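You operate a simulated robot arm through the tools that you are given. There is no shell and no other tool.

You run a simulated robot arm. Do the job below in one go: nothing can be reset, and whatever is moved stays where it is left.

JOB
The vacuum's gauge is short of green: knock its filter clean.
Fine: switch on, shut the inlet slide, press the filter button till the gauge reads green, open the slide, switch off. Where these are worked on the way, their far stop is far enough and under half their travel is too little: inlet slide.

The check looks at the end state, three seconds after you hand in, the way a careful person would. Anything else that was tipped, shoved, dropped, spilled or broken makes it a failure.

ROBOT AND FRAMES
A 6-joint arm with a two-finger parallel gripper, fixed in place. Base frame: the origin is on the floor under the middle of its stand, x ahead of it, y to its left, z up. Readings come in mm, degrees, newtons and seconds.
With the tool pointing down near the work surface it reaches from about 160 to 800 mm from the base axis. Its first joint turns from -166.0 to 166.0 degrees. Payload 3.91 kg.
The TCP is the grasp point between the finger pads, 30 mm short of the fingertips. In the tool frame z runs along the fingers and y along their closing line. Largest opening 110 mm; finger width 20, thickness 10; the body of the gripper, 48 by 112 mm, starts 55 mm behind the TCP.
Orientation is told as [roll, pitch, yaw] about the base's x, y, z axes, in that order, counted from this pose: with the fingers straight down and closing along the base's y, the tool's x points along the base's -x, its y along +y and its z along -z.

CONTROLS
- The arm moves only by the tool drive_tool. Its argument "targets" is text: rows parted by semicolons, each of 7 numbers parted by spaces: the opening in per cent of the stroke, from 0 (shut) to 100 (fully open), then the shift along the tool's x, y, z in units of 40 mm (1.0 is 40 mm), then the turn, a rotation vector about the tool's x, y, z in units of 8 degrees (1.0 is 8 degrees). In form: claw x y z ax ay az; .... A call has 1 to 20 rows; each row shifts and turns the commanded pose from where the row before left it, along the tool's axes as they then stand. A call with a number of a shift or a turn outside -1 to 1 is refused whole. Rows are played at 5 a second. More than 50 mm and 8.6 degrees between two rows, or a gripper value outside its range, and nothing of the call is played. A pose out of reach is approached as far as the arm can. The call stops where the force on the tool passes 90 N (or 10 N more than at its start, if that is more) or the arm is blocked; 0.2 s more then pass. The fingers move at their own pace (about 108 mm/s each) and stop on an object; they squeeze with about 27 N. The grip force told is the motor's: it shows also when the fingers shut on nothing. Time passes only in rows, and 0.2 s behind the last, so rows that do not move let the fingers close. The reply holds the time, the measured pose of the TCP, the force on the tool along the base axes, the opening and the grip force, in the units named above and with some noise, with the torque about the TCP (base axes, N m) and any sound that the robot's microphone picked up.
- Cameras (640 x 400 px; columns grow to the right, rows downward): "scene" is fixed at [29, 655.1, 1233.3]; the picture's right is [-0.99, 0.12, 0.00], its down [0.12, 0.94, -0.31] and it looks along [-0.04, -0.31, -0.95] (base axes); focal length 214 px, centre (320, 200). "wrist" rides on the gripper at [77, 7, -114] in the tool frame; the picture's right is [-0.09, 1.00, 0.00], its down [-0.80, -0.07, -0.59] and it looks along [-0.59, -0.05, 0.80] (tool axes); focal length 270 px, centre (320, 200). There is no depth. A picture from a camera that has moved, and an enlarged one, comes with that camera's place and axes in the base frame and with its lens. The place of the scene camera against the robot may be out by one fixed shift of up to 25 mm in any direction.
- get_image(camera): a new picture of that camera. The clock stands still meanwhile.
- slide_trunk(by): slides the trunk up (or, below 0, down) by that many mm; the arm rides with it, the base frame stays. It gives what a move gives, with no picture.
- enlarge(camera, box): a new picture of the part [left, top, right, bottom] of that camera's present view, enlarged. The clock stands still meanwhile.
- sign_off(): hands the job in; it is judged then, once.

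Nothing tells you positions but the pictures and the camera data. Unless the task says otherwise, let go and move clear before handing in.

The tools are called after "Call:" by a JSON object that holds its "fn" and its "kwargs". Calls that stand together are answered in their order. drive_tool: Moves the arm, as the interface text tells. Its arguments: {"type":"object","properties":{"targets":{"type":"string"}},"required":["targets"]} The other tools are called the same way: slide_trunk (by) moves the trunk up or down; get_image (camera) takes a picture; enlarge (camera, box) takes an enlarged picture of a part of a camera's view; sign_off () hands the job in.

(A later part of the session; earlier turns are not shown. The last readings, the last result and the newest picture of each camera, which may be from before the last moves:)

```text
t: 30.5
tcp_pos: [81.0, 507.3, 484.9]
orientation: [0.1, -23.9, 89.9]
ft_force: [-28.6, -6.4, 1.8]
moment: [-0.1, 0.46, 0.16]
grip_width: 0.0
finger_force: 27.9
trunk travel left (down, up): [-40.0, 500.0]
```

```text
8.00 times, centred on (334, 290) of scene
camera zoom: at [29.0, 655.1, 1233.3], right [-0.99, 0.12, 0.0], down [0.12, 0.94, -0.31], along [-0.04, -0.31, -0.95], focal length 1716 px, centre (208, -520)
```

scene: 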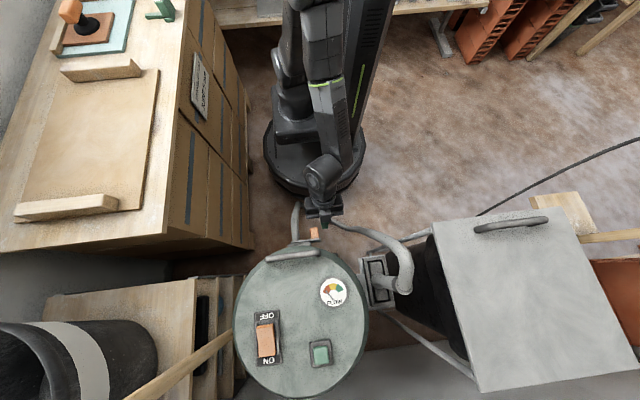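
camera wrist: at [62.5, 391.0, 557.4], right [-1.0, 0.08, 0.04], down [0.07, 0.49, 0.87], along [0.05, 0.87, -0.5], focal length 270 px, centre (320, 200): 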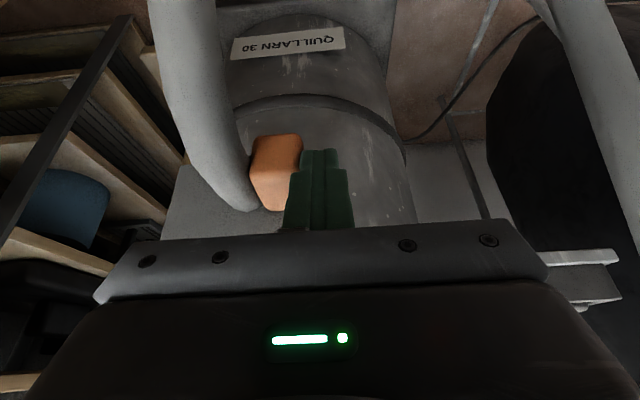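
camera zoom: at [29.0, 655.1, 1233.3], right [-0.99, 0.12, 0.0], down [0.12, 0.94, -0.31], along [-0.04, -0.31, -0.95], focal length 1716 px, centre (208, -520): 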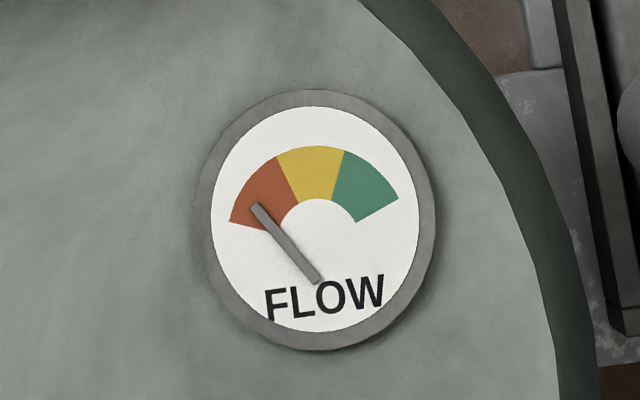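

The slide is hard against its far stop (−29 N), fully shut after about 52 mm. Next I back off the tab in −x, raise the trunk, and go to the filter button.

Call:
{"fn": "drive_tool", "kwargs": {"targets": "0 0 0.1 0 0 0 0;0 0 0.3 0 0 0 0;0 0 0.3 0 0 0 0;0 0 0 0 0 0 0"}}

Call:
{"fn": "enlarge", "kwargs": {"camera": "wrist", "box": [120, 40, 376, 200]}}

Call:
{"fn": "enlarge", "kwargs": {"camera": "scene", "box": [270, 200, 350, 250]}}

```text
t: 31.5
tcp_pos: [54.8, 508.4, 486.2]
orientation: [0.1, -23.8, 89.8]
ft_force: [-0.3, -0.3, -0.5]
moment: [0.0, -0.02, 0.01]
grip_width: 0.1
finger_force: 26.7
trunk travel left (down, up): [-40.0, 500.0]
```

```text
2.50 times, centred on (248, 120) of wrist
camera zoom: at [48.0, 392.1, 557.8], right [-1.0, 0.08, 0.04], down [0.07, 0.49, 0.87], along [0.05, 0.87, -0.5], focal length 676 px, centre (500, 400)
```

zoom: 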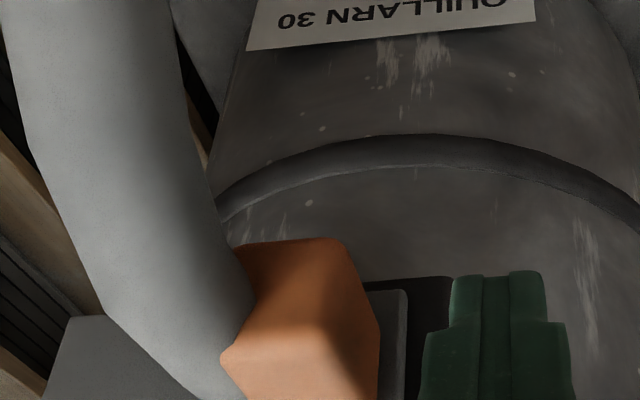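

```text
8.00 times, centred on (310, 225) of scene
camera zoom: at [29.0, 655.1, 1233.3], right [-0.99, 0.12, 0.0], down [0.12, 0.94, -0.31], along [-0.04, -0.31, -0.95], focal length 1716 px, centre (400, 0)
```

zoom: 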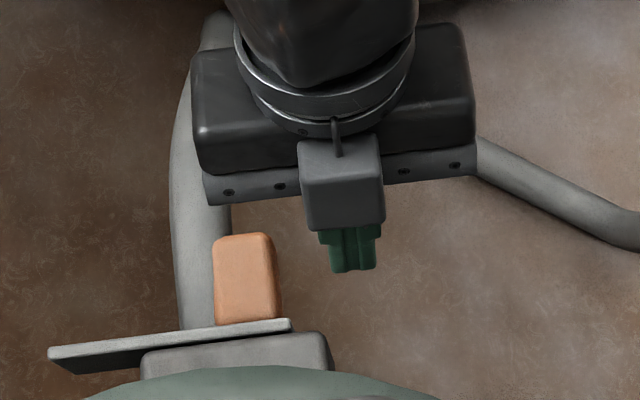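

The slide stays shut after letting go. I now raise the trunk 330 mm to lift the tool above the lid.

Call:
{"fn": "slide_trunk", "kwargs": {"by": 330}}

```text
t: 34.8
tcp_pos: [54.8, 507.9, 815.2]
orientation: [0.1, -23.8, 89.8]
ft_force: [0.1, -0.7, -0.7]
moment: [-0.03, -0.01, 0.02]
grip_width: 0.1
finger_force: 26.4
trunk travel left (down, up): [-370.0, 170.0]
```

The tool is at z = 815, above the lid and handle. I move out over the button at about (69, 815) and take a look.

Call:
{"fn": "drive_tool", "kwargs": {"targets": "0 -0.779 -0.039 0.347 0 0 0;0 -0.779 -0.039 0.347 0 0 0;0 -0.779 -0.039 0.347 0 0 0;0 -0.779 -0.039 0.347 0 0 0;0 -0.779 -0.039 0.347 0 0 0;0 -0.779 -0.039 0.347 0 0 0;0 -0.779 -0.039 0.347 0 0 0;0 -0.779 -0.039 0.347 0 0 0;0 -0.779 -0.039 0.347 0 0 0;0 0.2 0 0.457 0 0 0;0 0.2 0 0.457 0 0 0;0 0 0 0 0 0 0"}}

Call:
{"fn": "get_image", "kwargs": {"camera": "wrist"}}

Call:
{"fn": "get_image", "kwargs": {"camera": "scene"}}

```text
t: 37.4
tcp_pos: [68.0, 815.9, 774.1]
orientation: [0.1, -23.8, 89.8]
ft_force: [-0.8, -0.4, -0.2]
moment: [0.01, 0.01, -0.01]
grip_width: 0.0
finger_force: 26.9
trunk travel left (down, up): [-370.0, 170.0]
```

```text
taken
camera wrist: at [61.0, 700.0, 847.2], right [-1.0, 0.08, 0.04], down [0.07, 0.49, 0.87], along [0.05, 0.87, -0.5], focal length 270 px, centre (320, 200)
```

wrist: 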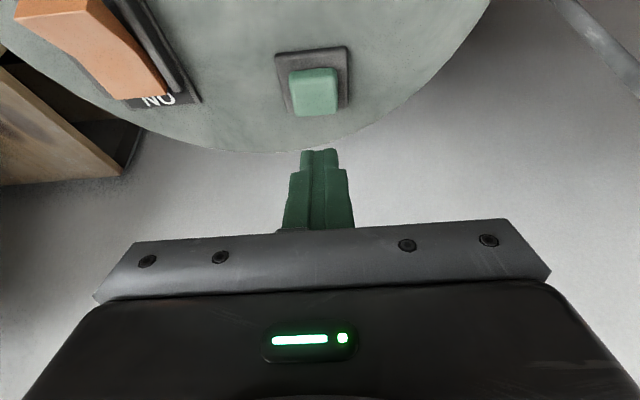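

```text
taken
```

scene: 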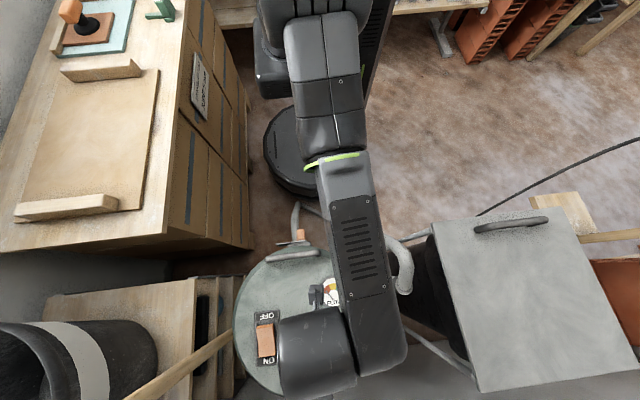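

The button is right below the tips at about (68, 820, 695). I lower to just above it and then press in small steps.

Call:
{"fn": "drive_tool", "kwargs": {"targets": "0 0.203 0 0.457 0 0 0;0 0.203 0 0.457 0 0 0;0 0.0305 0 0.0685 0 0 0;0 0.0305 0 0.0685 0 0 0"}}

Call:
{"fn": "get_image", "kwargs": {"camera": "wrist"}}

```text
t: 38.4
tcp_pos: [68.6, 813.7, 729.1]
orientation: [0.1, -23.9, 89.7]
ft_force: [-0.4, 0.2, 1.4]
moment: [-0.01, -0.04, 0.0]
grip_width: 0.0
finger_force: 26.7
trunk travel left (down, up): [-370.0, 170.0]
```

```text
taken
camera wrist: at [62.6, 698.6, 801.8], right [-1.0, 0.08, 0.04], down [0.07, 0.49, 0.87], along [0.05, 0.87, -0.5], focal length 270 px, centre (320, 200)
```

wrist: 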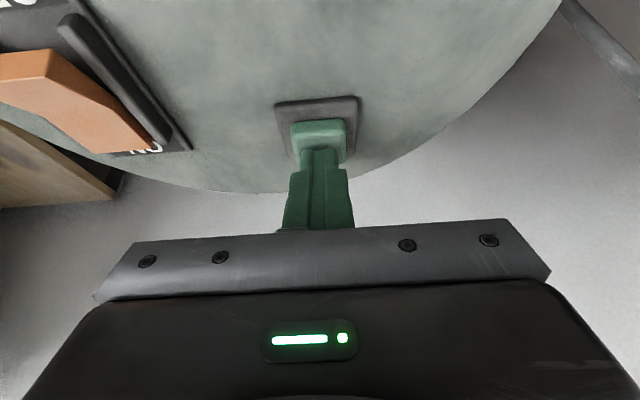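

The tips are just at the button's top. Pressing down in 2 mm steps.

Call:
{"fn": "drive_tool", "kwargs": {"targets": "0 0.0203 0 0.0457 0 0 0;0 0.0203 0 0.0457 0 0 0;0 0.0203 0 0.0457 0 0 0"}}

Call:
{"fn": "enlarge", "kwargs": {"camera": "scene", "box": [300, 260, 380, 320]}}

```text
t: 39.2
tcp_pos: [70.4, 814.8, 723.6]
orientation: [0.1, -23.8, 89.8]
ft_force: [-0.2, -1.6, 1.3]
moment: [0.01, -0.03, 0.0]
grip_width: 0.2
finger_force: 26.8
trunk travel left (down, up): [-370.0, 170.0]
heard: click
```

```text
6.67 times, centred on (340, 290) of scene
camera zoom: at [29.0, 655.1, 1233.3], right [-0.99, 0.12, 0.0], down [0.12, 0.94, -0.31], along [-0.04, -0.31, -0.95], focal length 1430 px, centre (187, -400)
```

zoom: 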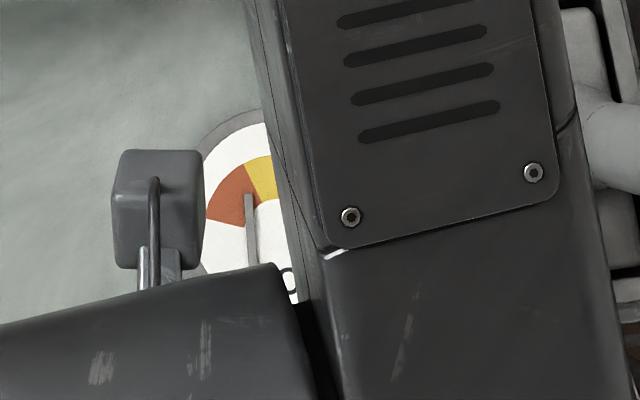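

A click was heard and the needle moved up toward yellow. I hold for a moment to see if it keeps rising while pressed.

Call:
{"fn": "drive_tool", "kwargs": {"targets": "0 0 0 0 0 0 0;0 0 0 0 0 0 0;0 0 0 0 0 0 0;0 0 0 0 0 0 0;0 0 0 0 0 0 0"}}

Call:
{"fn": "enlarge", "kwargs": {"camera": "scene", "box": [300, 260, 380, 320]}}

```text
t: 40.4
tcp_pos: [70.6, 815.8, 723.5]
orientation: [0.0, -23.8, 89.7]
ft_force: [1.0, -1.6, 1.6]
moment: [0.02, -0.06, -0.04]
grip_width: 0.1
finger_force: 27.0
trunk travel left (down, up): [-370.0, 170.0]
```

```text
6.67 times, centred on (340, 290) of scene
camera zoom: at [29.0, 655.1, 1233.3], right [-0.99, 0.12, 0.0], down [0.12, 0.94, -0.31], along [-0.04, -0.31, -0.95], focal length 1430 px, centre (187, -400)
```

zoom: 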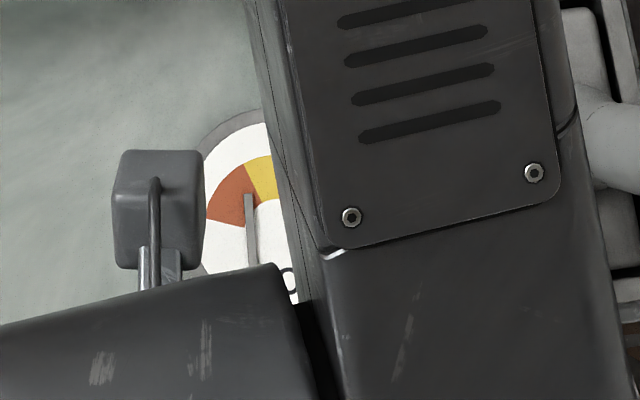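

Holding does not raise it further; each press counts. I release fully and press again.

Call:
{"fn": "drive_tool", "kwargs": {"targets": "0 -0.0508 0 -0.1142 0 0 0;0 -0.0508 0 -0.1142 0 0 0;0 0 0 0 0 0 0"}}

Call:
{"fn": "drive_tool", "kwargs": {"targets": "0 0.0508 0 0.1142 0 0 0;0 0.0254 0 0.0571 0 0 0;0 0.0254 0 0.0571 0 0 0;0 0 0 0 0 0 0"}}

Call:
{"fn": "enlarge", "kwargs": {"camera": "scene", "box": [300, 260, 380, 320]}}

```text
t: 41.2
tcp_pos: [70.3, 815.9, 732.4]
orientation: [0.1, -23.8, 89.8]
ft_force: [-0.4, 0.1, 0.1]
moment: [0.03, 0.0, 0.01]
grip_width: 0.1
finger_force: 27.2
trunk travel left (down, up): [-370.0, 170.0]
```

```text
t: 42.2
tcp_pos: [69.1, 816.8, 722.5]
orientation: [0.1, -23.9, 89.7]
ft_force: [-0.9, 0.4, 2.2]
moment: [0.02, 0.0, -0.04]
grip_width: 0.1
finger_force: 27.1
trunk travel left (down, up): [-370.0, 170.0]
heard: click
```

```text
6.67 times, centred on (340, 290) of scene
camera zoom: at [29.0, 655.1, 1233.3], right [-0.99, 0.12, 0.0], down [0.12, 0.94, -0.31], along [-0.04, -0.31, -0.95], focal length 1430 px, centre (187, -400)
```

zoom: 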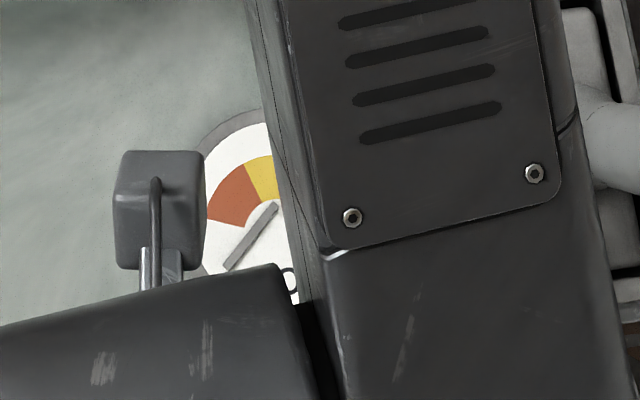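

A second click, and the needle now points up-right, about 53°, which falls in the green sector. I release, lift and move back to read the gauge unobstructed.

Call:
{"fn": "drive_tool", "kwargs": {"targets": "0 -0.0508 0 -0.1142 0 0 0;0 -0.2 0 -0.457 0 0 0;0 -0.4 0 -0.9 0 0 0;0 -0.4 0 -0.9 0 0 0;0 0.779 0 -0.347 0 0 0;0 0.779 0 -0.347 0 0 0;0 0.779 0 -0.347 0 0 0;0 0.779 0 -0.347 0 0 0;0 0.779 0 -0.347 0 0 0;0 0.779 0 -0.347 0 0 0;0 0.779 0 -0.347 0 0 0;0 0.779 0 -0.347 0 0 0;0 0 0 0 0 0 0"}}

Call:
{"fn": "get_image", "kwargs": {"camera": "scene"}}

Call:
{"fn": "enlarge", "kwargs": {"camera": "scene", "box": [302, 265, 366, 315]}}

Call:
{"fn": "get_image", "kwargs": {"camera": "wrist"}}

```text
t: 45.0
tcp_pos: [72.4, 542.2, 825.2]
orientation: [0.1, -23.8, 89.7]
ft_force: [0.7, -0.7, 0.6]
moment: [-0.04, -0.02, -0.03]
grip_width: 0.1
finger_force: 27.2
trunk travel left (down, up): [-370.0, 170.0]
```

```text
taken
```

scene: 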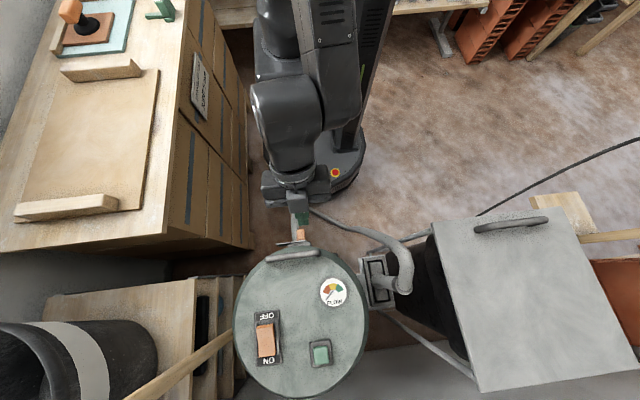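

```text
8.00 times, centred on (334, 290) of scene
camera zoom: at [29.0, 655.1, 1233.3], right [-0.99, 0.12, 0.0], down [0.12, 0.94, -0.31], along [-0.04, -0.31, -0.95], focal length 1716 px, centre (208, -520)
```

zoom: 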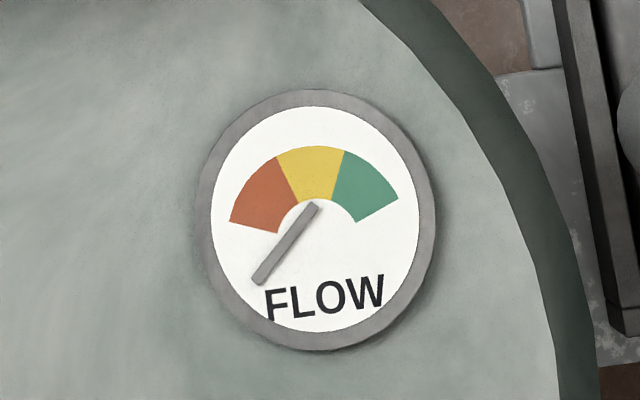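

```text
taken
camera wrist: at [64.9, 426.8, 897.8], right [-1.0, 0.08, 0.04], down [0.07, 0.49, 0.87], along [0.05, 0.87, -0.5], focal length 270 px, centre (320, 200)
```

wrist: 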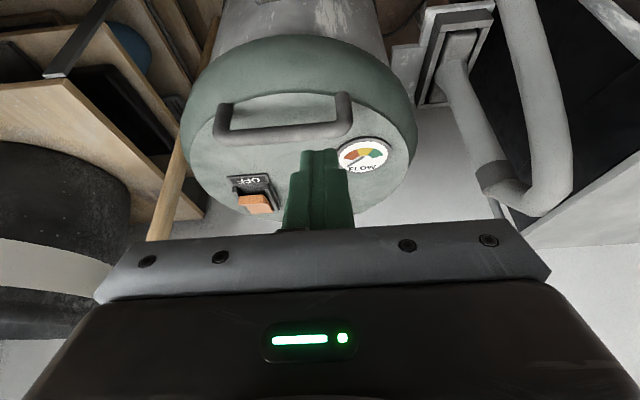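

By its angle (about 54°, in line with the middle of the green sector) the needle reads green, and it held after release. Now to reopen the slide: the plate's +x end sticks out to about x = 186, so I will go to its +x side and push it back toward −x.

Call:
{"fn": "drive_tool", "kwargs": {"targets": "0 0.051 -0.698 -0.023 0 0 0;0 0.051 -0.698 -0.023 0 0 0;0 0.051 -0.698 -0.023 0 0 0;0 0.051 -0.698 -0.023 0 0 0;0 0.051 -0.698 -0.023 0 0 0;0 0 0 0 0 0 0"}}

Call:
{"fn": "get_image", "kwargs": {"camera": "wrist"}}

Call:
{"fn": "get_image", "kwargs": {"camera": "scene"}}

```text
t: 46.4
tcp_pos: [210.6, 529.8, 826.9]
orientation: [0.1, -23.8, 89.8]
ft_force: [0.0, 0.5, -0.2]
moment: [-0.01, -0.01, 0.01]
grip_width: 0.0
finger_force: 27.6
trunk travel left (down, up): [-370.0, 170.0]
```

```text
taken
camera wrist: at [203.1, 413.9, 899.6], right [-1.0, 0.08, 0.04], down [0.07, 0.49, 0.87], along [0.05, 0.87, -0.5], focal length 270 px, centre (320, 200)
```

wrist: 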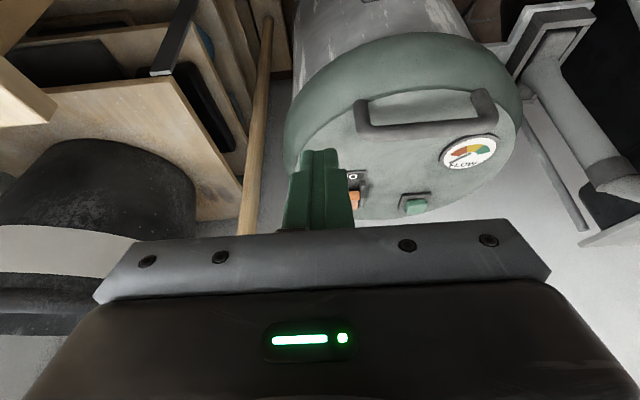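

```text
taken
```

scene: 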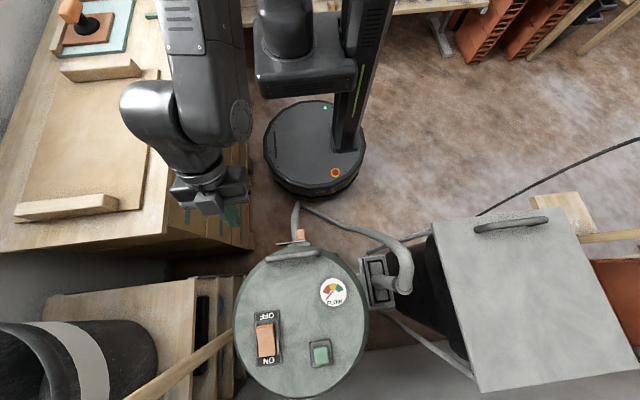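

The arm hangs above (210, 450), well clear of the table, whose edge is near x = 380. I lower the trunk 240 mm and check before going to the plate's level.

Call:
{"fn": "slide_trunk", "kwargs": {"by": -240}}

Call:
{"fn": "get_image", "kwargs": {"camera": "wrist"}}

Call:
{"fn": "get_image", "kwargs": {"camera": "scene"}}

```text
t: 48.9
tcp_pos: [209.3, 530.8, 586.7]
orientation: [0.1, -23.8, 89.8]
ft_force: [0.8, -0.3, -0.1]
moment: [-0.04, -0.01, 0.0]
grip_width: 0.0
finger_force: 26.9
trunk travel left (down, up): [-130.0, 410.0]
```

```text
taken
camera wrist: at [202.7, 413.8, 659.6], right [-1.0, 0.08, 0.04], down [0.07, 0.49, 0.87], along [0.05, 0.87, -0.5], focal length 270 px, centre (320, 200)
```

wrist: 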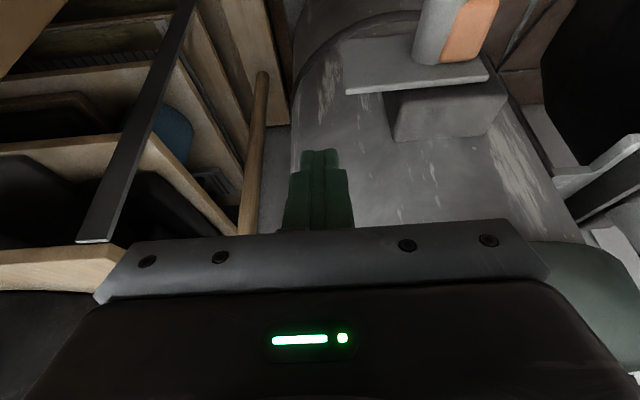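

```text
taken
```

scene: 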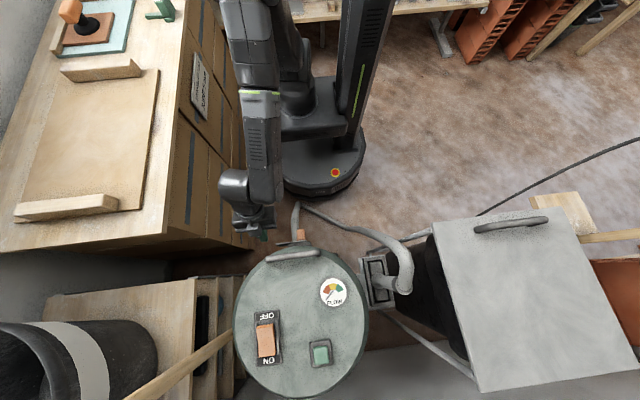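

The view shows the plate's +x end and the tab clearly. I enlarge to measure the plate's end and thickness before lowering.

Call:
{"fn": "enlarge", "kwargs": {"camera": "wrist", "box": [310, 0, 534, 140]}}

Call:
{"fn": "enlarge", "kwargs": {"camera": "scene", "box": [245, 215, 325, 265]}}

```text
2.86 times, centred on (422, 70) of wrist
camera zoom: at [202.7, 413.8, 659.6], right [-1.0, 0.08, 0.04], down [0.07, 0.49, 0.87], along [0.05, 0.87, -0.5], focal length 772 px, centre (29, 571)
```

zoom: 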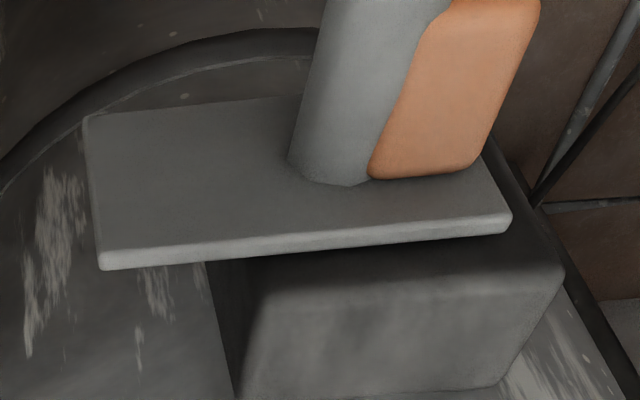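

```text
8.00 times, centred on (285, 240) of scene
camera zoom: at [29.0, 655.1, 1233.3], right [-0.99, 0.12, 0.0], down [0.12, 0.94, -0.31], along [-0.04, -0.31, -0.95], focal length 1716 px, centre (600, -120)
```

zoom: 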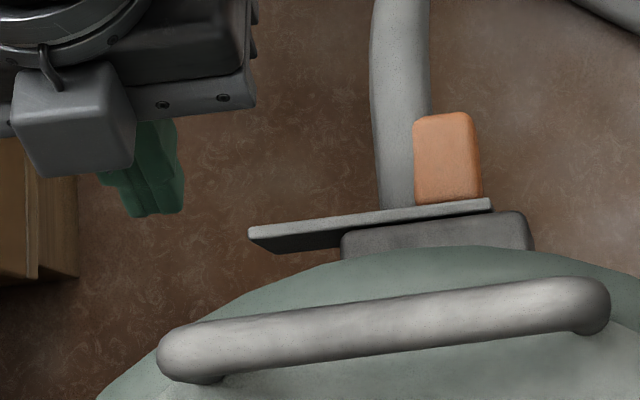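

The plate's +x end is at x ≈ 187, with y ≈ 545–551 and its top at z ≈ 492; the block behind starts at y ≈ 557. The tips now span x ≈ 199–219, so I lower the trunk 87 mm to bring them beside the plate's end.

Call:
{"fn": "slide_trunk", "kwargs": {"by": -87}}

Call:
{"fn": "get_image", "kwargs": {"camera": "wrist"}}

Call:
{"fn": "enlarge", "kwargs": {"camera": "scene", "box": [245, 215, 325, 265]}}

```text
t: 50.1
tcp_pos: [209.5, 530.4, 500.3]
orientation: [0.1, -23.8, 89.8]
ft_force: [0.2, -0.6, 0.0]
moment: [0.0, 0.02, 0.03]
grip_width: 0.2
finger_force: 27.0
trunk travel left (down, up): [-43.0, 497.0]
```

```text
taken
camera wrist: at [202.7, 413.8, 572.6], right [-1.0, 0.08, 0.04], down [0.07, 0.49, 0.87], along [0.05, 0.87, -0.5], focal length 270 px, centre (320, 200)
```

wrist: 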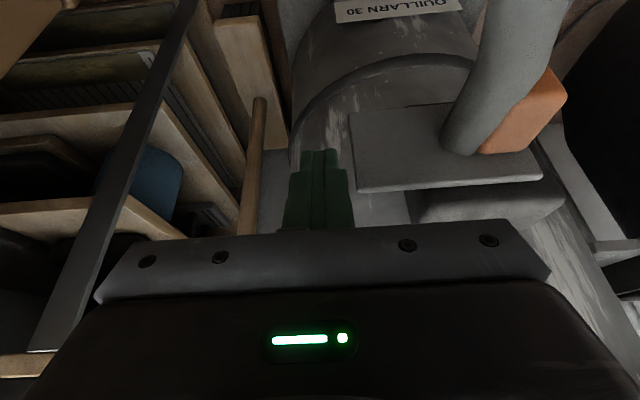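

```text
8.00 times, centred on (285, 240) of scene
camera zoom: at [29.0, 655.1, 1233.3], right [-0.99, 0.12, 0.0], down [0.12, 0.94, -0.31], along [-0.04, -0.31, -0.95], focal length 1716 px, centre (600, -120)
```

zoom: 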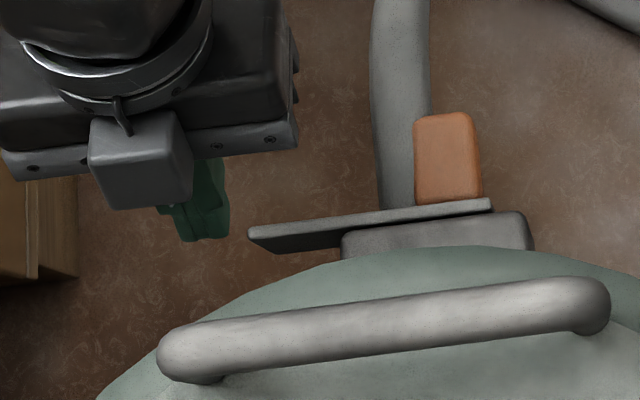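

Comparing rows in the scene view, the tips overlap the plate's edge by only about 2 mm, so I shift 4 mm further in +y, then push toward −x in small steps.

Call:
{"fn": "drive_tool", "kwargs": {"targets": "0 -0.0913 0 0.0407 0 0 0;0 0 0.1 0 0 0 0;0 0 0.1 0 0 0 0;0 0 0.1 0 0 0 0;0 0 0.1 0 0 0 0"}}

Call:
{"fn": "enlarge", "kwargs": {"camera": "scene", "box": [245, 215, 325, 265]}}

Call:
{"fn": "enlarge", "kwargs": {"camera": "wrist", "box": [260, 100, 484, 240]}}

```text
t: 51.3
tcp_pos: [193.2, 534.1, 500.5]
orientation: [0.2, -23.8, 89.7]
ft_force: [0.9, 0.6, 0.9]
moment: [0.02, -0.04, -0.02]
grip_width: 0.0
finger_force: 27.3
trunk travel left (down, up): [-43.0, 497.0]
```

```text
8.00 times, centred on (285, 240) of scene
camera zoom: at [29.0, 655.1, 1233.3], right [-0.99, 0.12, 0.0], down [0.12, 0.94, -0.31], along [-0.04, -0.31, -0.95], focal length 1716 px, centre (600, -120)
```

zoom: 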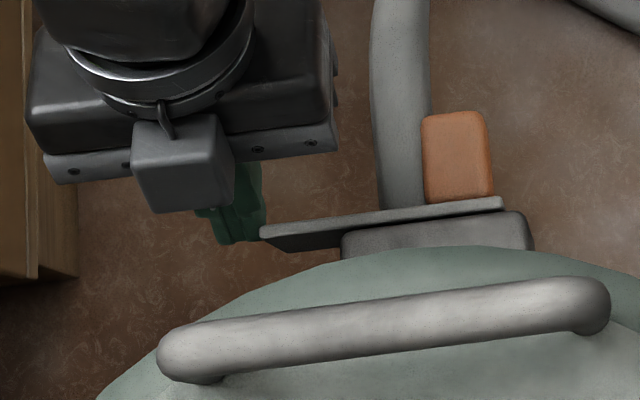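

```text
2.86 times, centred on (372, 170) of wrist
camera zoom: at [186.9, 417.2, 572.9], right [-1.0, 0.08, 0.04], down [0.07, 0.49, 0.87], along [0.05, 0.87, -0.5], focal length 772 px, centre (171, 286)
```

zoom: 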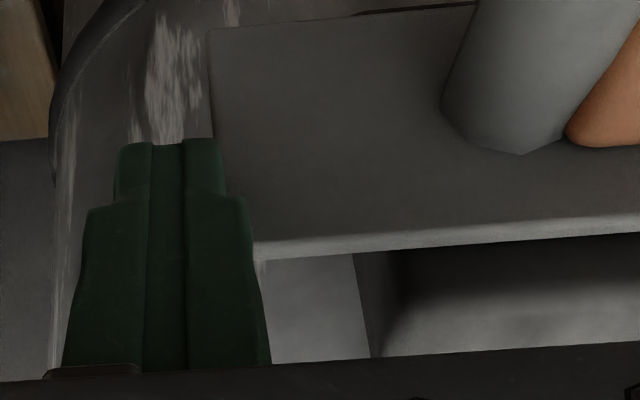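

The plate is moving back with the fingers. I continue toward −x.

Call:
{"fn": "drive_tool", "kwargs": {"targets": "0 0 0.1 0 0 0 0;0 0 0.1 0 0 0 0;0 0 0.1 0 0 0 0;0 0 0.1 0 0 0 0;0 0 0.1 0 0 0 0"}}

Call:
{"fn": "enlarge", "kwargs": {"camera": "scene", "box": [245, 215, 325, 265]}}

```text
t: 52.5
tcp_pos: [174.3, 532.9, 501.7]
orientation: [0.0, -23.8, 89.8]
ft_force: [0.7, 0.5, 0.1]
moment: [0.0, -0.02, 0.02]
grip_width: 0.0
finger_force: 27.0
trunk travel left (down, up): [-43.0, 497.0]
```

```text
8.00 times, centred on (285, 240) of scene
camera zoom: at [29.0, 655.1, 1233.3], right [-0.99, 0.12, 0.0], down [0.12, 0.94, -0.31], along [-0.04, -0.31, -0.95], focal length 1716 px, centre (600, -120)
```

zoom: 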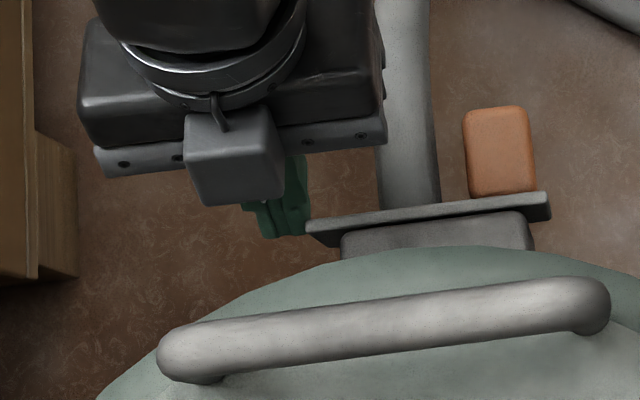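

About half the way back, still under 1 N. I continue, watching for contact with the block.

Call:
{"fn": "drive_tool", "kwargs": {"targets": "0 0 0.1 0 0 0 0;0 0 0.1 0 0 0 0;0 0 0.1 0 0 0 0;0 0 0.1 0 0 0 0"}}

Call:
{"fn": "enlarge", "kwargs": {"camera": "scene", "box": [245, 215, 325, 265]}}

Call:
{"fn": "enlarge", "kwargs": {"camera": "wrist", "box": [260, 100, 484, 240]}}

```text
t: 53.5
tcp_pos: [158.1, 533.6, 499.8]
orientation: [0.1, -23.8, 89.8]
ft_force: [0.8, -0.5, 0.8]
moment: [-0.02, -0.03, 0.0]
grip_width: 0.0
finger_force: 27.0
trunk travel left (down, up): [-43.0, 497.0]
```

```text
8.00 times, centred on (285, 240) of scene
camera zoom: at [29.0, 655.1, 1233.3], right [-0.99, 0.12, 0.0], down [0.12, 0.94, -0.31], along [-0.04, -0.31, -0.95], focal length 1716 px, centre (600, -120)
```

zoom: 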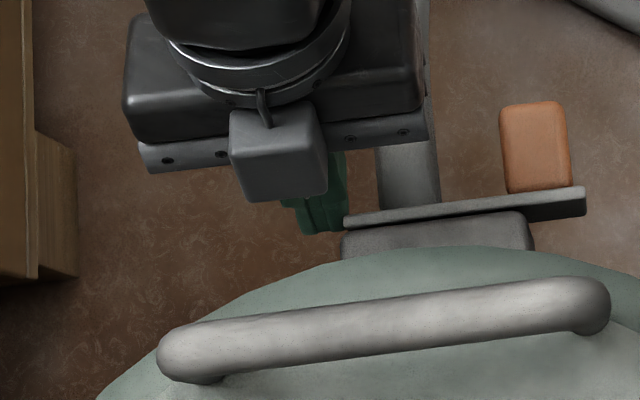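

```text
2.86 times, centred on (372, 170) of wrist
camera zoom: at [150.8, 417.4, 572.7], right [-1.0, 0.08, 0.04], down [0.07, 0.49, 0.87], along [0.05, 0.87, -0.5], focal length 772 px, centre (171, 286)
```

zoom: 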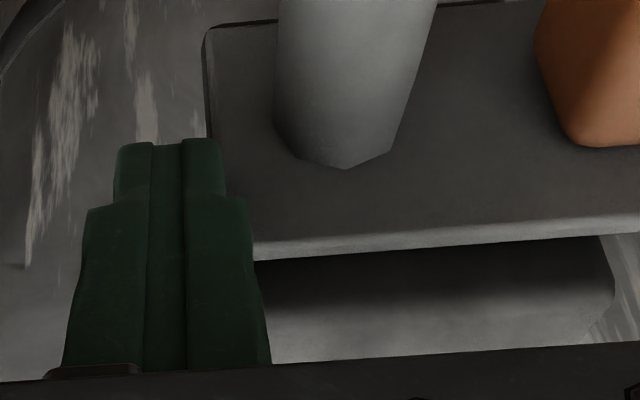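

About 42 mm back; some 10 mm remain. I go in 2 mm steps now, since the tips begin to pass in front of the block.

Call:
{"fn": "drive_tool", "kwargs": {"targets": "0 0 0.05 0 0 0 0;0 0 0.05 0 0 0 0"}}

Call:
{"fn": "drive_tool", "kwargs": {"targets": "0 0 0.05 0 0 0 0;0 0 0.05 0 0 0 0"}}

Call:
{"fn": "enlarge", "kwargs": {"camera": "scene", "box": [245, 215, 325, 265]}}

```text
t: 54.1
tcp_pos: [152.7, 533.5, 499.9]
orientation: [0.1, -23.8, 89.8]
ft_force: [1.2, -1.3, 0.3]
moment: [-0.03, 0.01, 0.01]
grip_width: 0.0
finger_force: 26.6
trunk travel left (down, up): [-43.0, 497.0]
```

```text
t: 54.7
tcp_pos: [151.9, 534.5, 500.3]
orientation: [0.1, -23.9, 89.6]
ft_force: [27.2, -4.0, 0.9]
moment: [-0.03, -0.65, -0.49]
grip_width: 0.2
finger_force: 27.0
trunk travel left (down, up): [-43.0, 497.0]
```

```text
8.00 times, centred on (285, 240) of scene
camera zoom: at [29.0, 655.1, 1233.3], right [-0.99, 0.12, 0.0], down [0.12, 0.94, -0.31], along [-0.04, -0.31, -0.95], focal length 1716 px, centre (600, -120)
```

zoom: 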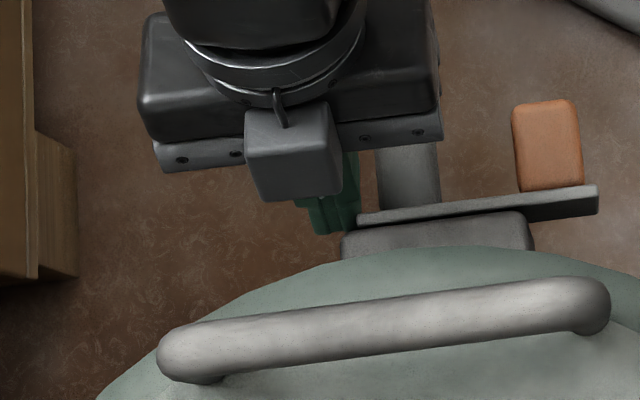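

Force rose to 27 N with the plate about 3 mm short of its original open position; the fingertips likely touched the block's corner. I back off a little, draw back 4 mm in −y, and push the rest.

Call:
{"fn": "drive_tool", "kwargs": {"targets": "0 0 -0.1 0 0 0 0;0 0 -0.05 0 0 0 0;0 0.0913 0 -0.0407 0 0 0;0 0 0.05 0 0 0 0;0 0 0.05 0 0 0 0"}}

Call:
{"fn": "drive_tool", "kwargs": {"targets": "0 0 0.05 0 0 0 0"}}

Call:
{"fn": "enlarge", "kwargs": {"camera": "scene", "box": [245, 215, 325, 265]}}

Call:
{"fn": "enlarge", "kwargs": {"camera": "wrist", "box": [260, 100, 484, 240]}}

```text
t: 55.9
tcp_pos: [150.5, 530.8, 499.6]
orientation: [0.1, -23.8, 89.7]
ft_force: [-0.5, -0.7, 0.0]
moment: [0.01, 0.02, 0.02]
grip_width: 0.0
finger_force: 27.0
trunk travel left (down, up): [-43.0, 497.0]
```

```text
t: 56.3
tcp_pos: [148.2, 531.3, 501.0]
orientation: [0.1, -23.9, 90.0]
ft_force: [1.2, 0.0, 0.2]
moment: [0.0, -0.01, -0.03]
grip_width: 0.1
finger_force: 27.5
trunk travel left (down, up): [-43.0, 497.0]
```

```text
8.00 times, centred on (285, 240) of scene
camera zoom: at [29.0, 655.1, 1233.3], right [-0.99, 0.12, 0.0], down [0.12, 0.94, -0.31], along [-0.04, -0.31, -0.95], focal length 1716 px, centre (600, -120)
```

zoom: 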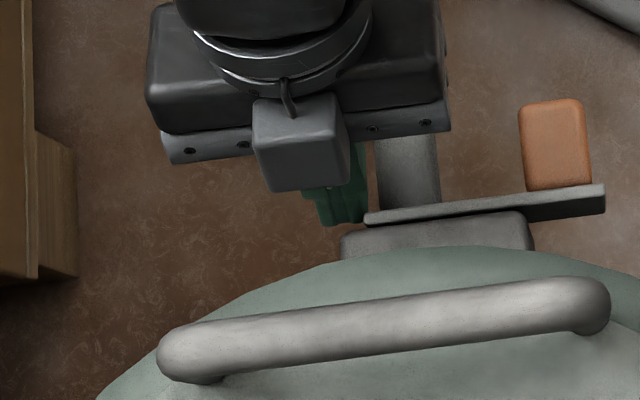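

```text
2.86 times, centred on (372, 170) of wrist
camera zoom: at [142.1, 414.7, 572.7], right [-1.0, 0.08, 0.04], down [0.07, 0.49, 0.87], along [0.05, 0.87, -0.5], focal length 772 px, centre (171, 286)
```

zoom: 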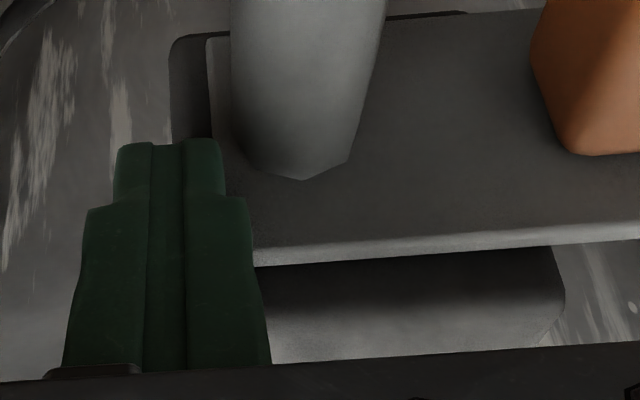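

The plate is now within about 1 mm of its starting open position and still free. One more 2 mm step to find the stop.

Call:
{"fn": "drive_tool", "kwargs": {"targets": "0 0 0.05 0 0 0 0"}}

Call:
{"fn": "enlarge", "kwargs": {"camera": "scene", "box": [245, 215, 325, 265]}}

```text
t: 56.7
tcp_pos: [148.9, 530.8, 501.1]
orientation: [0.1, -23.8, 89.6]
ft_force: [10.6, 0.5, 2.4]
moment: [0.06, -0.22, -0.17]
grip_width: 0.1
finger_force: 27.0
trunk travel left (down, up): [-43.0, 497.0]
```

```text
8.00 times, centred on (285, 240) of scene
camera zoom: at [29.0, 655.1, 1233.3], right [-0.99, 0.12, 0.0], down [0.12, 0.94, -0.31], along [-0.04, -0.31, -0.95], focal length 1716 px, centre (600, -120)
```

zoom: 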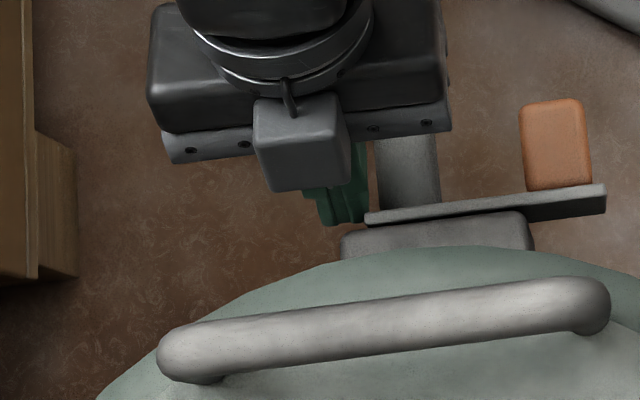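

The slide is fully open again, at its stop and matching its original position. I back off in +x and raise the trunk to go to the switch.

Call:
{"fn": "drive_tool", "kwargs": {"targets": "0 0 -0.1 0 0 0 0;0 0 -0.3 0 0 0 0;0 0 -0.3 0 0 0 0;0 0 -0.3 0 0 0 0;0 0 0 0 0 0 0"}}

Call:
{"fn": "slide_trunk", "kwargs": {"by": 330}}

Call:
{"fn": "get_image", "kwargs": {"camera": "scene"}}

Call:
{"fn": "enlarge", "kwargs": {"camera": "scene", "box": [302, 265, 366, 315]}}

Call:
{"fn": "enlarge", "kwargs": {"camera": "scene", "box": [270, 200, 350, 250]}}

```text
t: 57.9
tcp_pos: [188.1, 528.6, 500.7]
orientation: [0.1, -23.7, 89.8]
ft_force: [-0.6, 0.9, 1.1]
moment: [-0.01, -0.02, -0.01]
grip_width: 0.1
finger_force: 26.8
trunk travel left (down, up): [-43.0, 497.0]
```

```text
t: 61.1
tcp_pos: [188.0, 529.6, 829.7]
orientation: [0.1, -23.8, 89.8]
ft_force: [0.3, 0.0, 0.4]
moment: [0.05, -0.03, 0.0]
grip_width: 0.1
finger_force: 27.0
trunk travel left (down, up): [-373.0, 167.0]
```

```text
taken
```

scene: 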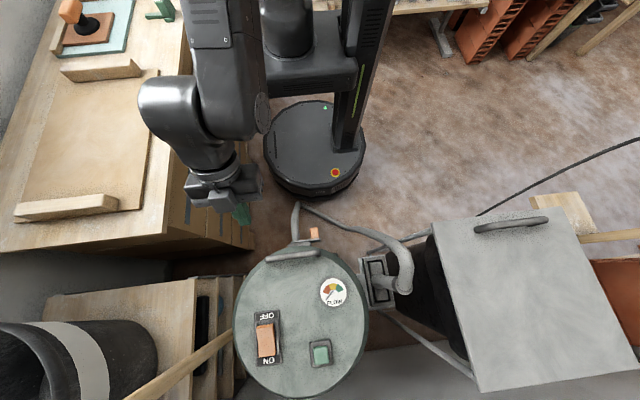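

```text
8.00 times, centred on (334, 290) of scene
camera zoom: at [29.0, 655.1, 1233.3], right [-0.99, 0.12, 0.0], down [0.12, 0.94, -0.31], along [-0.04, -0.31, -0.95], focal length 1716 px, centre (208, -520)
```

zoom: 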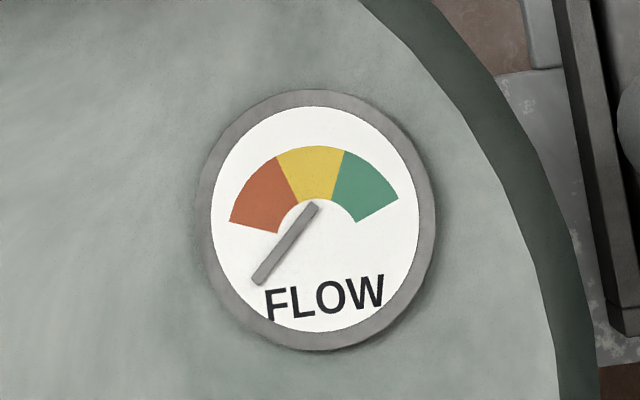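

```text
8.00 times, centred on (310, 225) of scene
camera zoom: at [29.0, 655.1, 1233.3], right [-0.99, 0.12, 0.0], down [0.12, 0.94, -0.31], along [-0.04, -0.31, -0.95], focal length 1716 px, centre (400, 0)
```

zoom: 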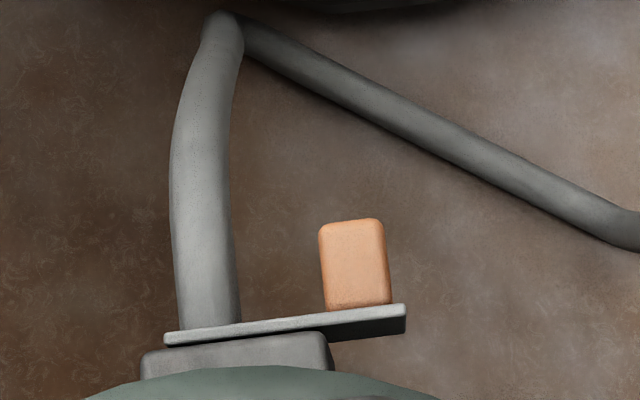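

The slide is fully open, and the needle still holds at the green angle. Next I move above the rocker's OFF end at about (183, 757), stopping 45 mm above it.

Call:
{"fn": "enlarge", "kwargs": {"camera": "wrist", "box": [380, 100, 540, 200]}}

Call:
{"fn": "drive_tool", "kwargs": {"targets": "0 -0.742 0.018 0.33 0 0 0;0 -0.742 0.018 0.33 0 0 0;0 -0.742 0.018 0.33 0 0 0;0 -0.742 0.018 0.33 0 0 0;0 -0.742 0.018 0.33 0 0 0;0 -0.742 0.018 0.33 0 0 0;0 -0.742 0.018 0.33 0 0 0;0 0.28 0 0.628 0 0 0;0 0.28 0 0.628 0 0 0;0 0 0 0 0 0 0"}}

Call:
{"fn": "get_image", "kwargs": {"camera": "wrist"}}

```text
4.00 times, centred on (460, 150) of wrist
camera zoom: at [180.9, 413.3, 902.8], right [-1.0, 0.08, 0.04], down [0.07, 0.49, 0.87], along [0.05, 0.87, -0.5], focal length 1081 px, centre (-240, 400)
```

zoom: 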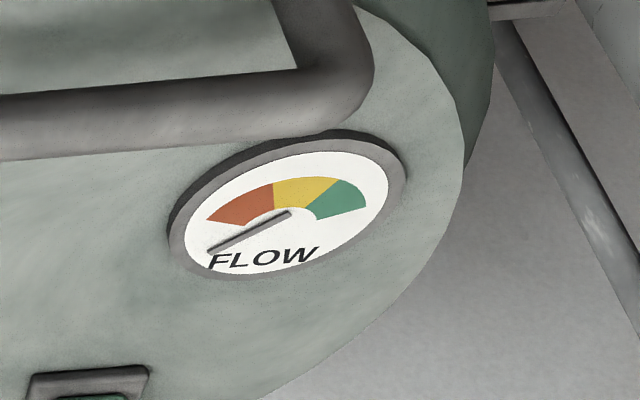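

```text
t: 63.3
tcp_pos: [183.6, 756.3, 773.7]
orientation: [0.1, -23.8, 89.8]
ft_force: [0.5, -1.1, -0.5]
moment: [-0.03, 0.0, 0.01]
grip_width: 0.0
finger_force: 27.1
trunk travel left (down, up): [-373.0, 167.0]
```

```text
taken
camera wrist: at [176.8, 639.5, 846.3], right [-1.0, 0.08, 0.04], down [0.07, 0.49, 0.87], along [0.05, 0.87, -0.5], focal length 270 px, centre (320, 200)
```

wrist: 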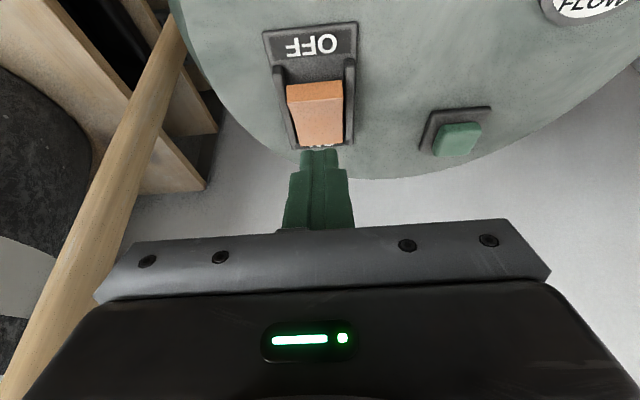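

The tips are over the raised OFF end (edge near y = 754, z = 709). I lower to just above it, then press in 3 mm steps.

Call:
{"fn": "drive_tool", "kwargs": {"targets": "0 0.084 0 0.373 0 0 0;0 0.1525 0 0.3425 0 0 0;0 0 0 0 0 0 0"}}

Call:
{"fn": "get_image", "kwargs": {"camera": "wrist"}}

```text
t: 64.1
tcp_pos: [185.1, 760.0, 743.2]
orientation: [0.2, -23.7, 89.8]
ft_force: [0.7, 0.6, -0.3]
moment: [0.0, 0.02, -0.01]
grip_width: 0.0
finger_force: 27.3
trunk travel left (down, up): [-373.0, 167.0]
```

```text
taken
camera wrist: at [177.7, 643.8, 816.1], right [-1.0, 0.08, 0.04], down [0.07, 0.49, 0.87], along [0.05, 0.87, -0.5], focal length 270 px, centre (320, 200)
```

wrist: 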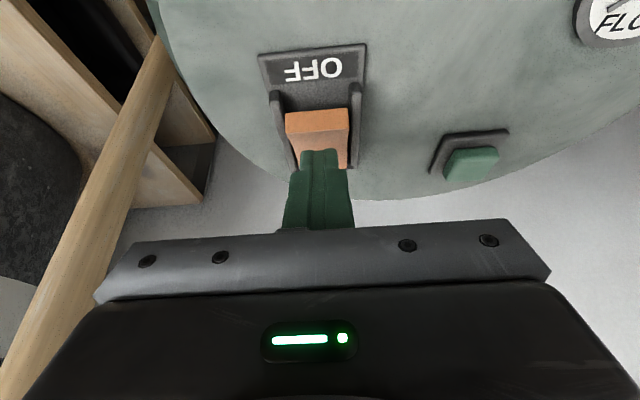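

The tips sit just behind the OFF end's raised edge. Pressing down now.

Call:
{"fn": "drive_tool", "kwargs": {"targets": "0 0.0305 0 0.0685 0 0 0;0 0.0305 0 0.0685 0 0 0;0 0.0305 0 0.0685 0 0 0;0 0.0305 0 0.0685 0 0 0"}}

Call:
{"fn": "get_image", "kwargs": {"camera": "wrist"}}

```text
t: 65.1
tcp_pos: [183.1, 758.7, 731.2]
orientation: [0.1, -23.8, 89.8]
ft_force: [0.3, -0.4, 0.4]
moment: [-0.05, 0.03, -0.03]
grip_width: 0.0
finger_force: 27.0
trunk travel left (down, up): [-373.0, 167.0]
```

```text
taken
camera wrist: at [176.7, 643.3, 804.4], right [-1.0, 0.08, 0.04], down [0.07, 0.49, 0.87], along [0.05, 0.87, -0.5], focal length 270 px, centre (320, 200)
```

wrist: 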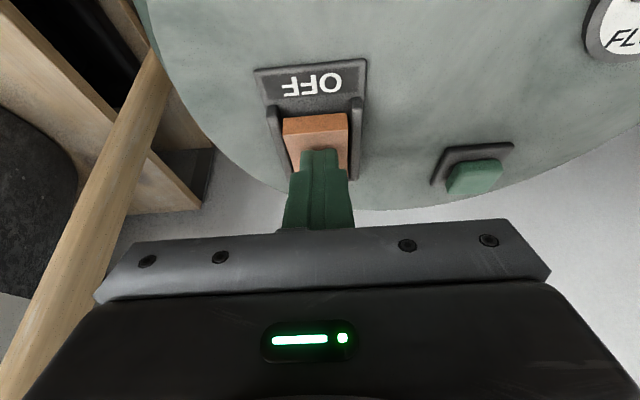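

No contact yet at z = 731. I continue down in small steps.

Call:
{"fn": "drive_tool", "kwargs": {"targets": "0 0.0305 0 0.0685 0 0 0;0 0.0203 0 0.0457 0 0 0"}}

Call:
{"fn": "drive_tool", "kwargs": {"targets": "0 0.0203 0 0.0457 0 0 0;0 0.0203 0 0.0457 0 0 0"}}

Call:
{"fn": "get_image", "kwargs": {"camera": "wrist"}}

```text
t: 65.7
tcp_pos: [184.7, 758.5, 726.8]
orientation: [0.0, -23.8, 89.8]
ft_force: [0.8, -0.4, 0.3]
moment: [0.02, 0.01, 0.03]
grip_width: 0.0
finger_force: 26.7
trunk travel left (down, up): [-373.0, 167.0]
```

```text
t: 66.3
tcp_pos: [184.9, 758.3, 726.5]
orientation: [0.0, -24.1, 89.8]
ft_force: [1.1, -5.9, 16.6]
moment: [-0.09, -0.01, 0.05]
grip_width: 0.0
finger_force: 27.2
trunk travel left (down, up): [-373.0, 167.0]
```

```text
taken
camera wrist: at [177.3, 642.5, 799.5], right [-1.0, 0.08, 0.04], down [0.07, 0.49, 0.87], along [0.05, 0.87, -0.49], focal length 270 px, centre (320, 200)
```

wrist: 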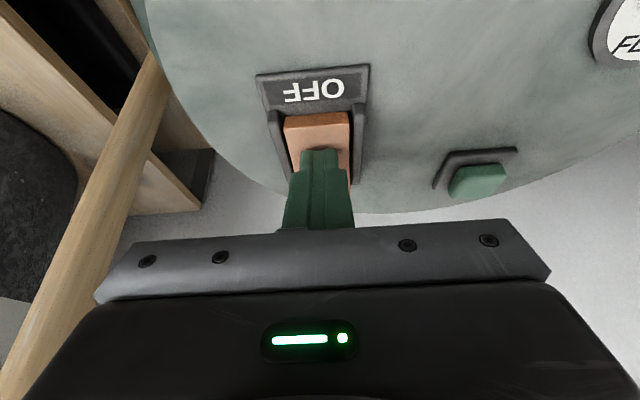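

Force is 17 N at z = 726, the same height at which the ON press reached its stop. I lift and look to see whether it has flipped.

Call:
{"fn": "drive_tool", "kwargs": {"targets": "0 -0.0406 0 -0.0914 0 0 0;0 -0.2 0 -0.457 0 0 0;0 -0.2 0 -0.457 0 0 0;0 -0.2 0 -0.457 0 0 0;0 0 0 0 0 0 0"}}

Call:
{"fn": "get_image", "kwargs": {"camera": "wrist"}}

Call:
{"fn": "get_image", "kwargs": {"camera": "scene"}}

```text
t: 67.5
tcp_pos: [184.3, 758.0, 789.5]
orientation: [0.1, -23.9, 89.7]
ft_force: [0.5, 0.2, -0.7]
moment: [0.04, 0.0, 0.02]
grip_width: 0.1
finger_force: 27.3
trunk travel left (down, up): [-373.0, 167.0]
```

```text
taken
camera wrist: at [176.0, 642.6, 862.1], right [-1.0, 0.08, 0.04], down [0.07, 0.49, 0.87], along [0.05, 0.87, -0.5], focal length 270 px, centre (320, 200)
```

wrist: 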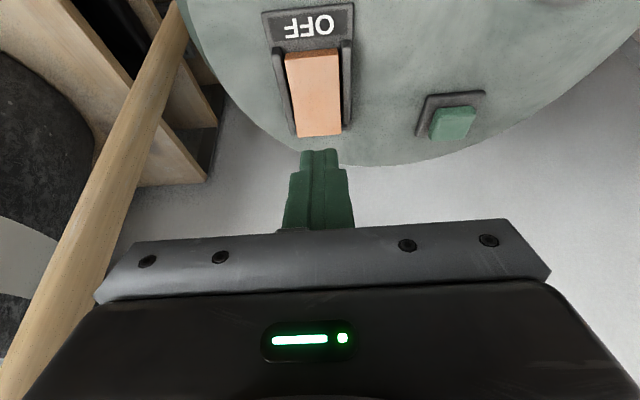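

```text
taken
```

scene: 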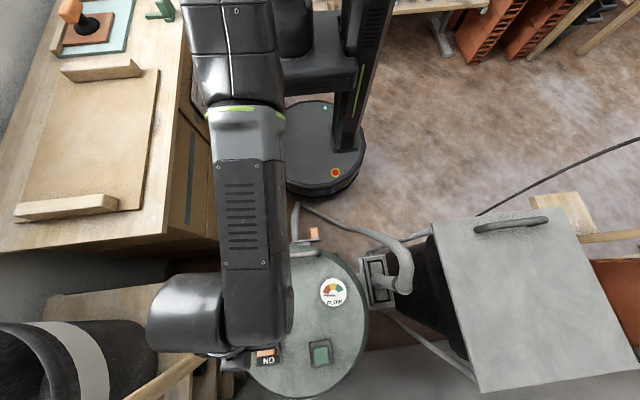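

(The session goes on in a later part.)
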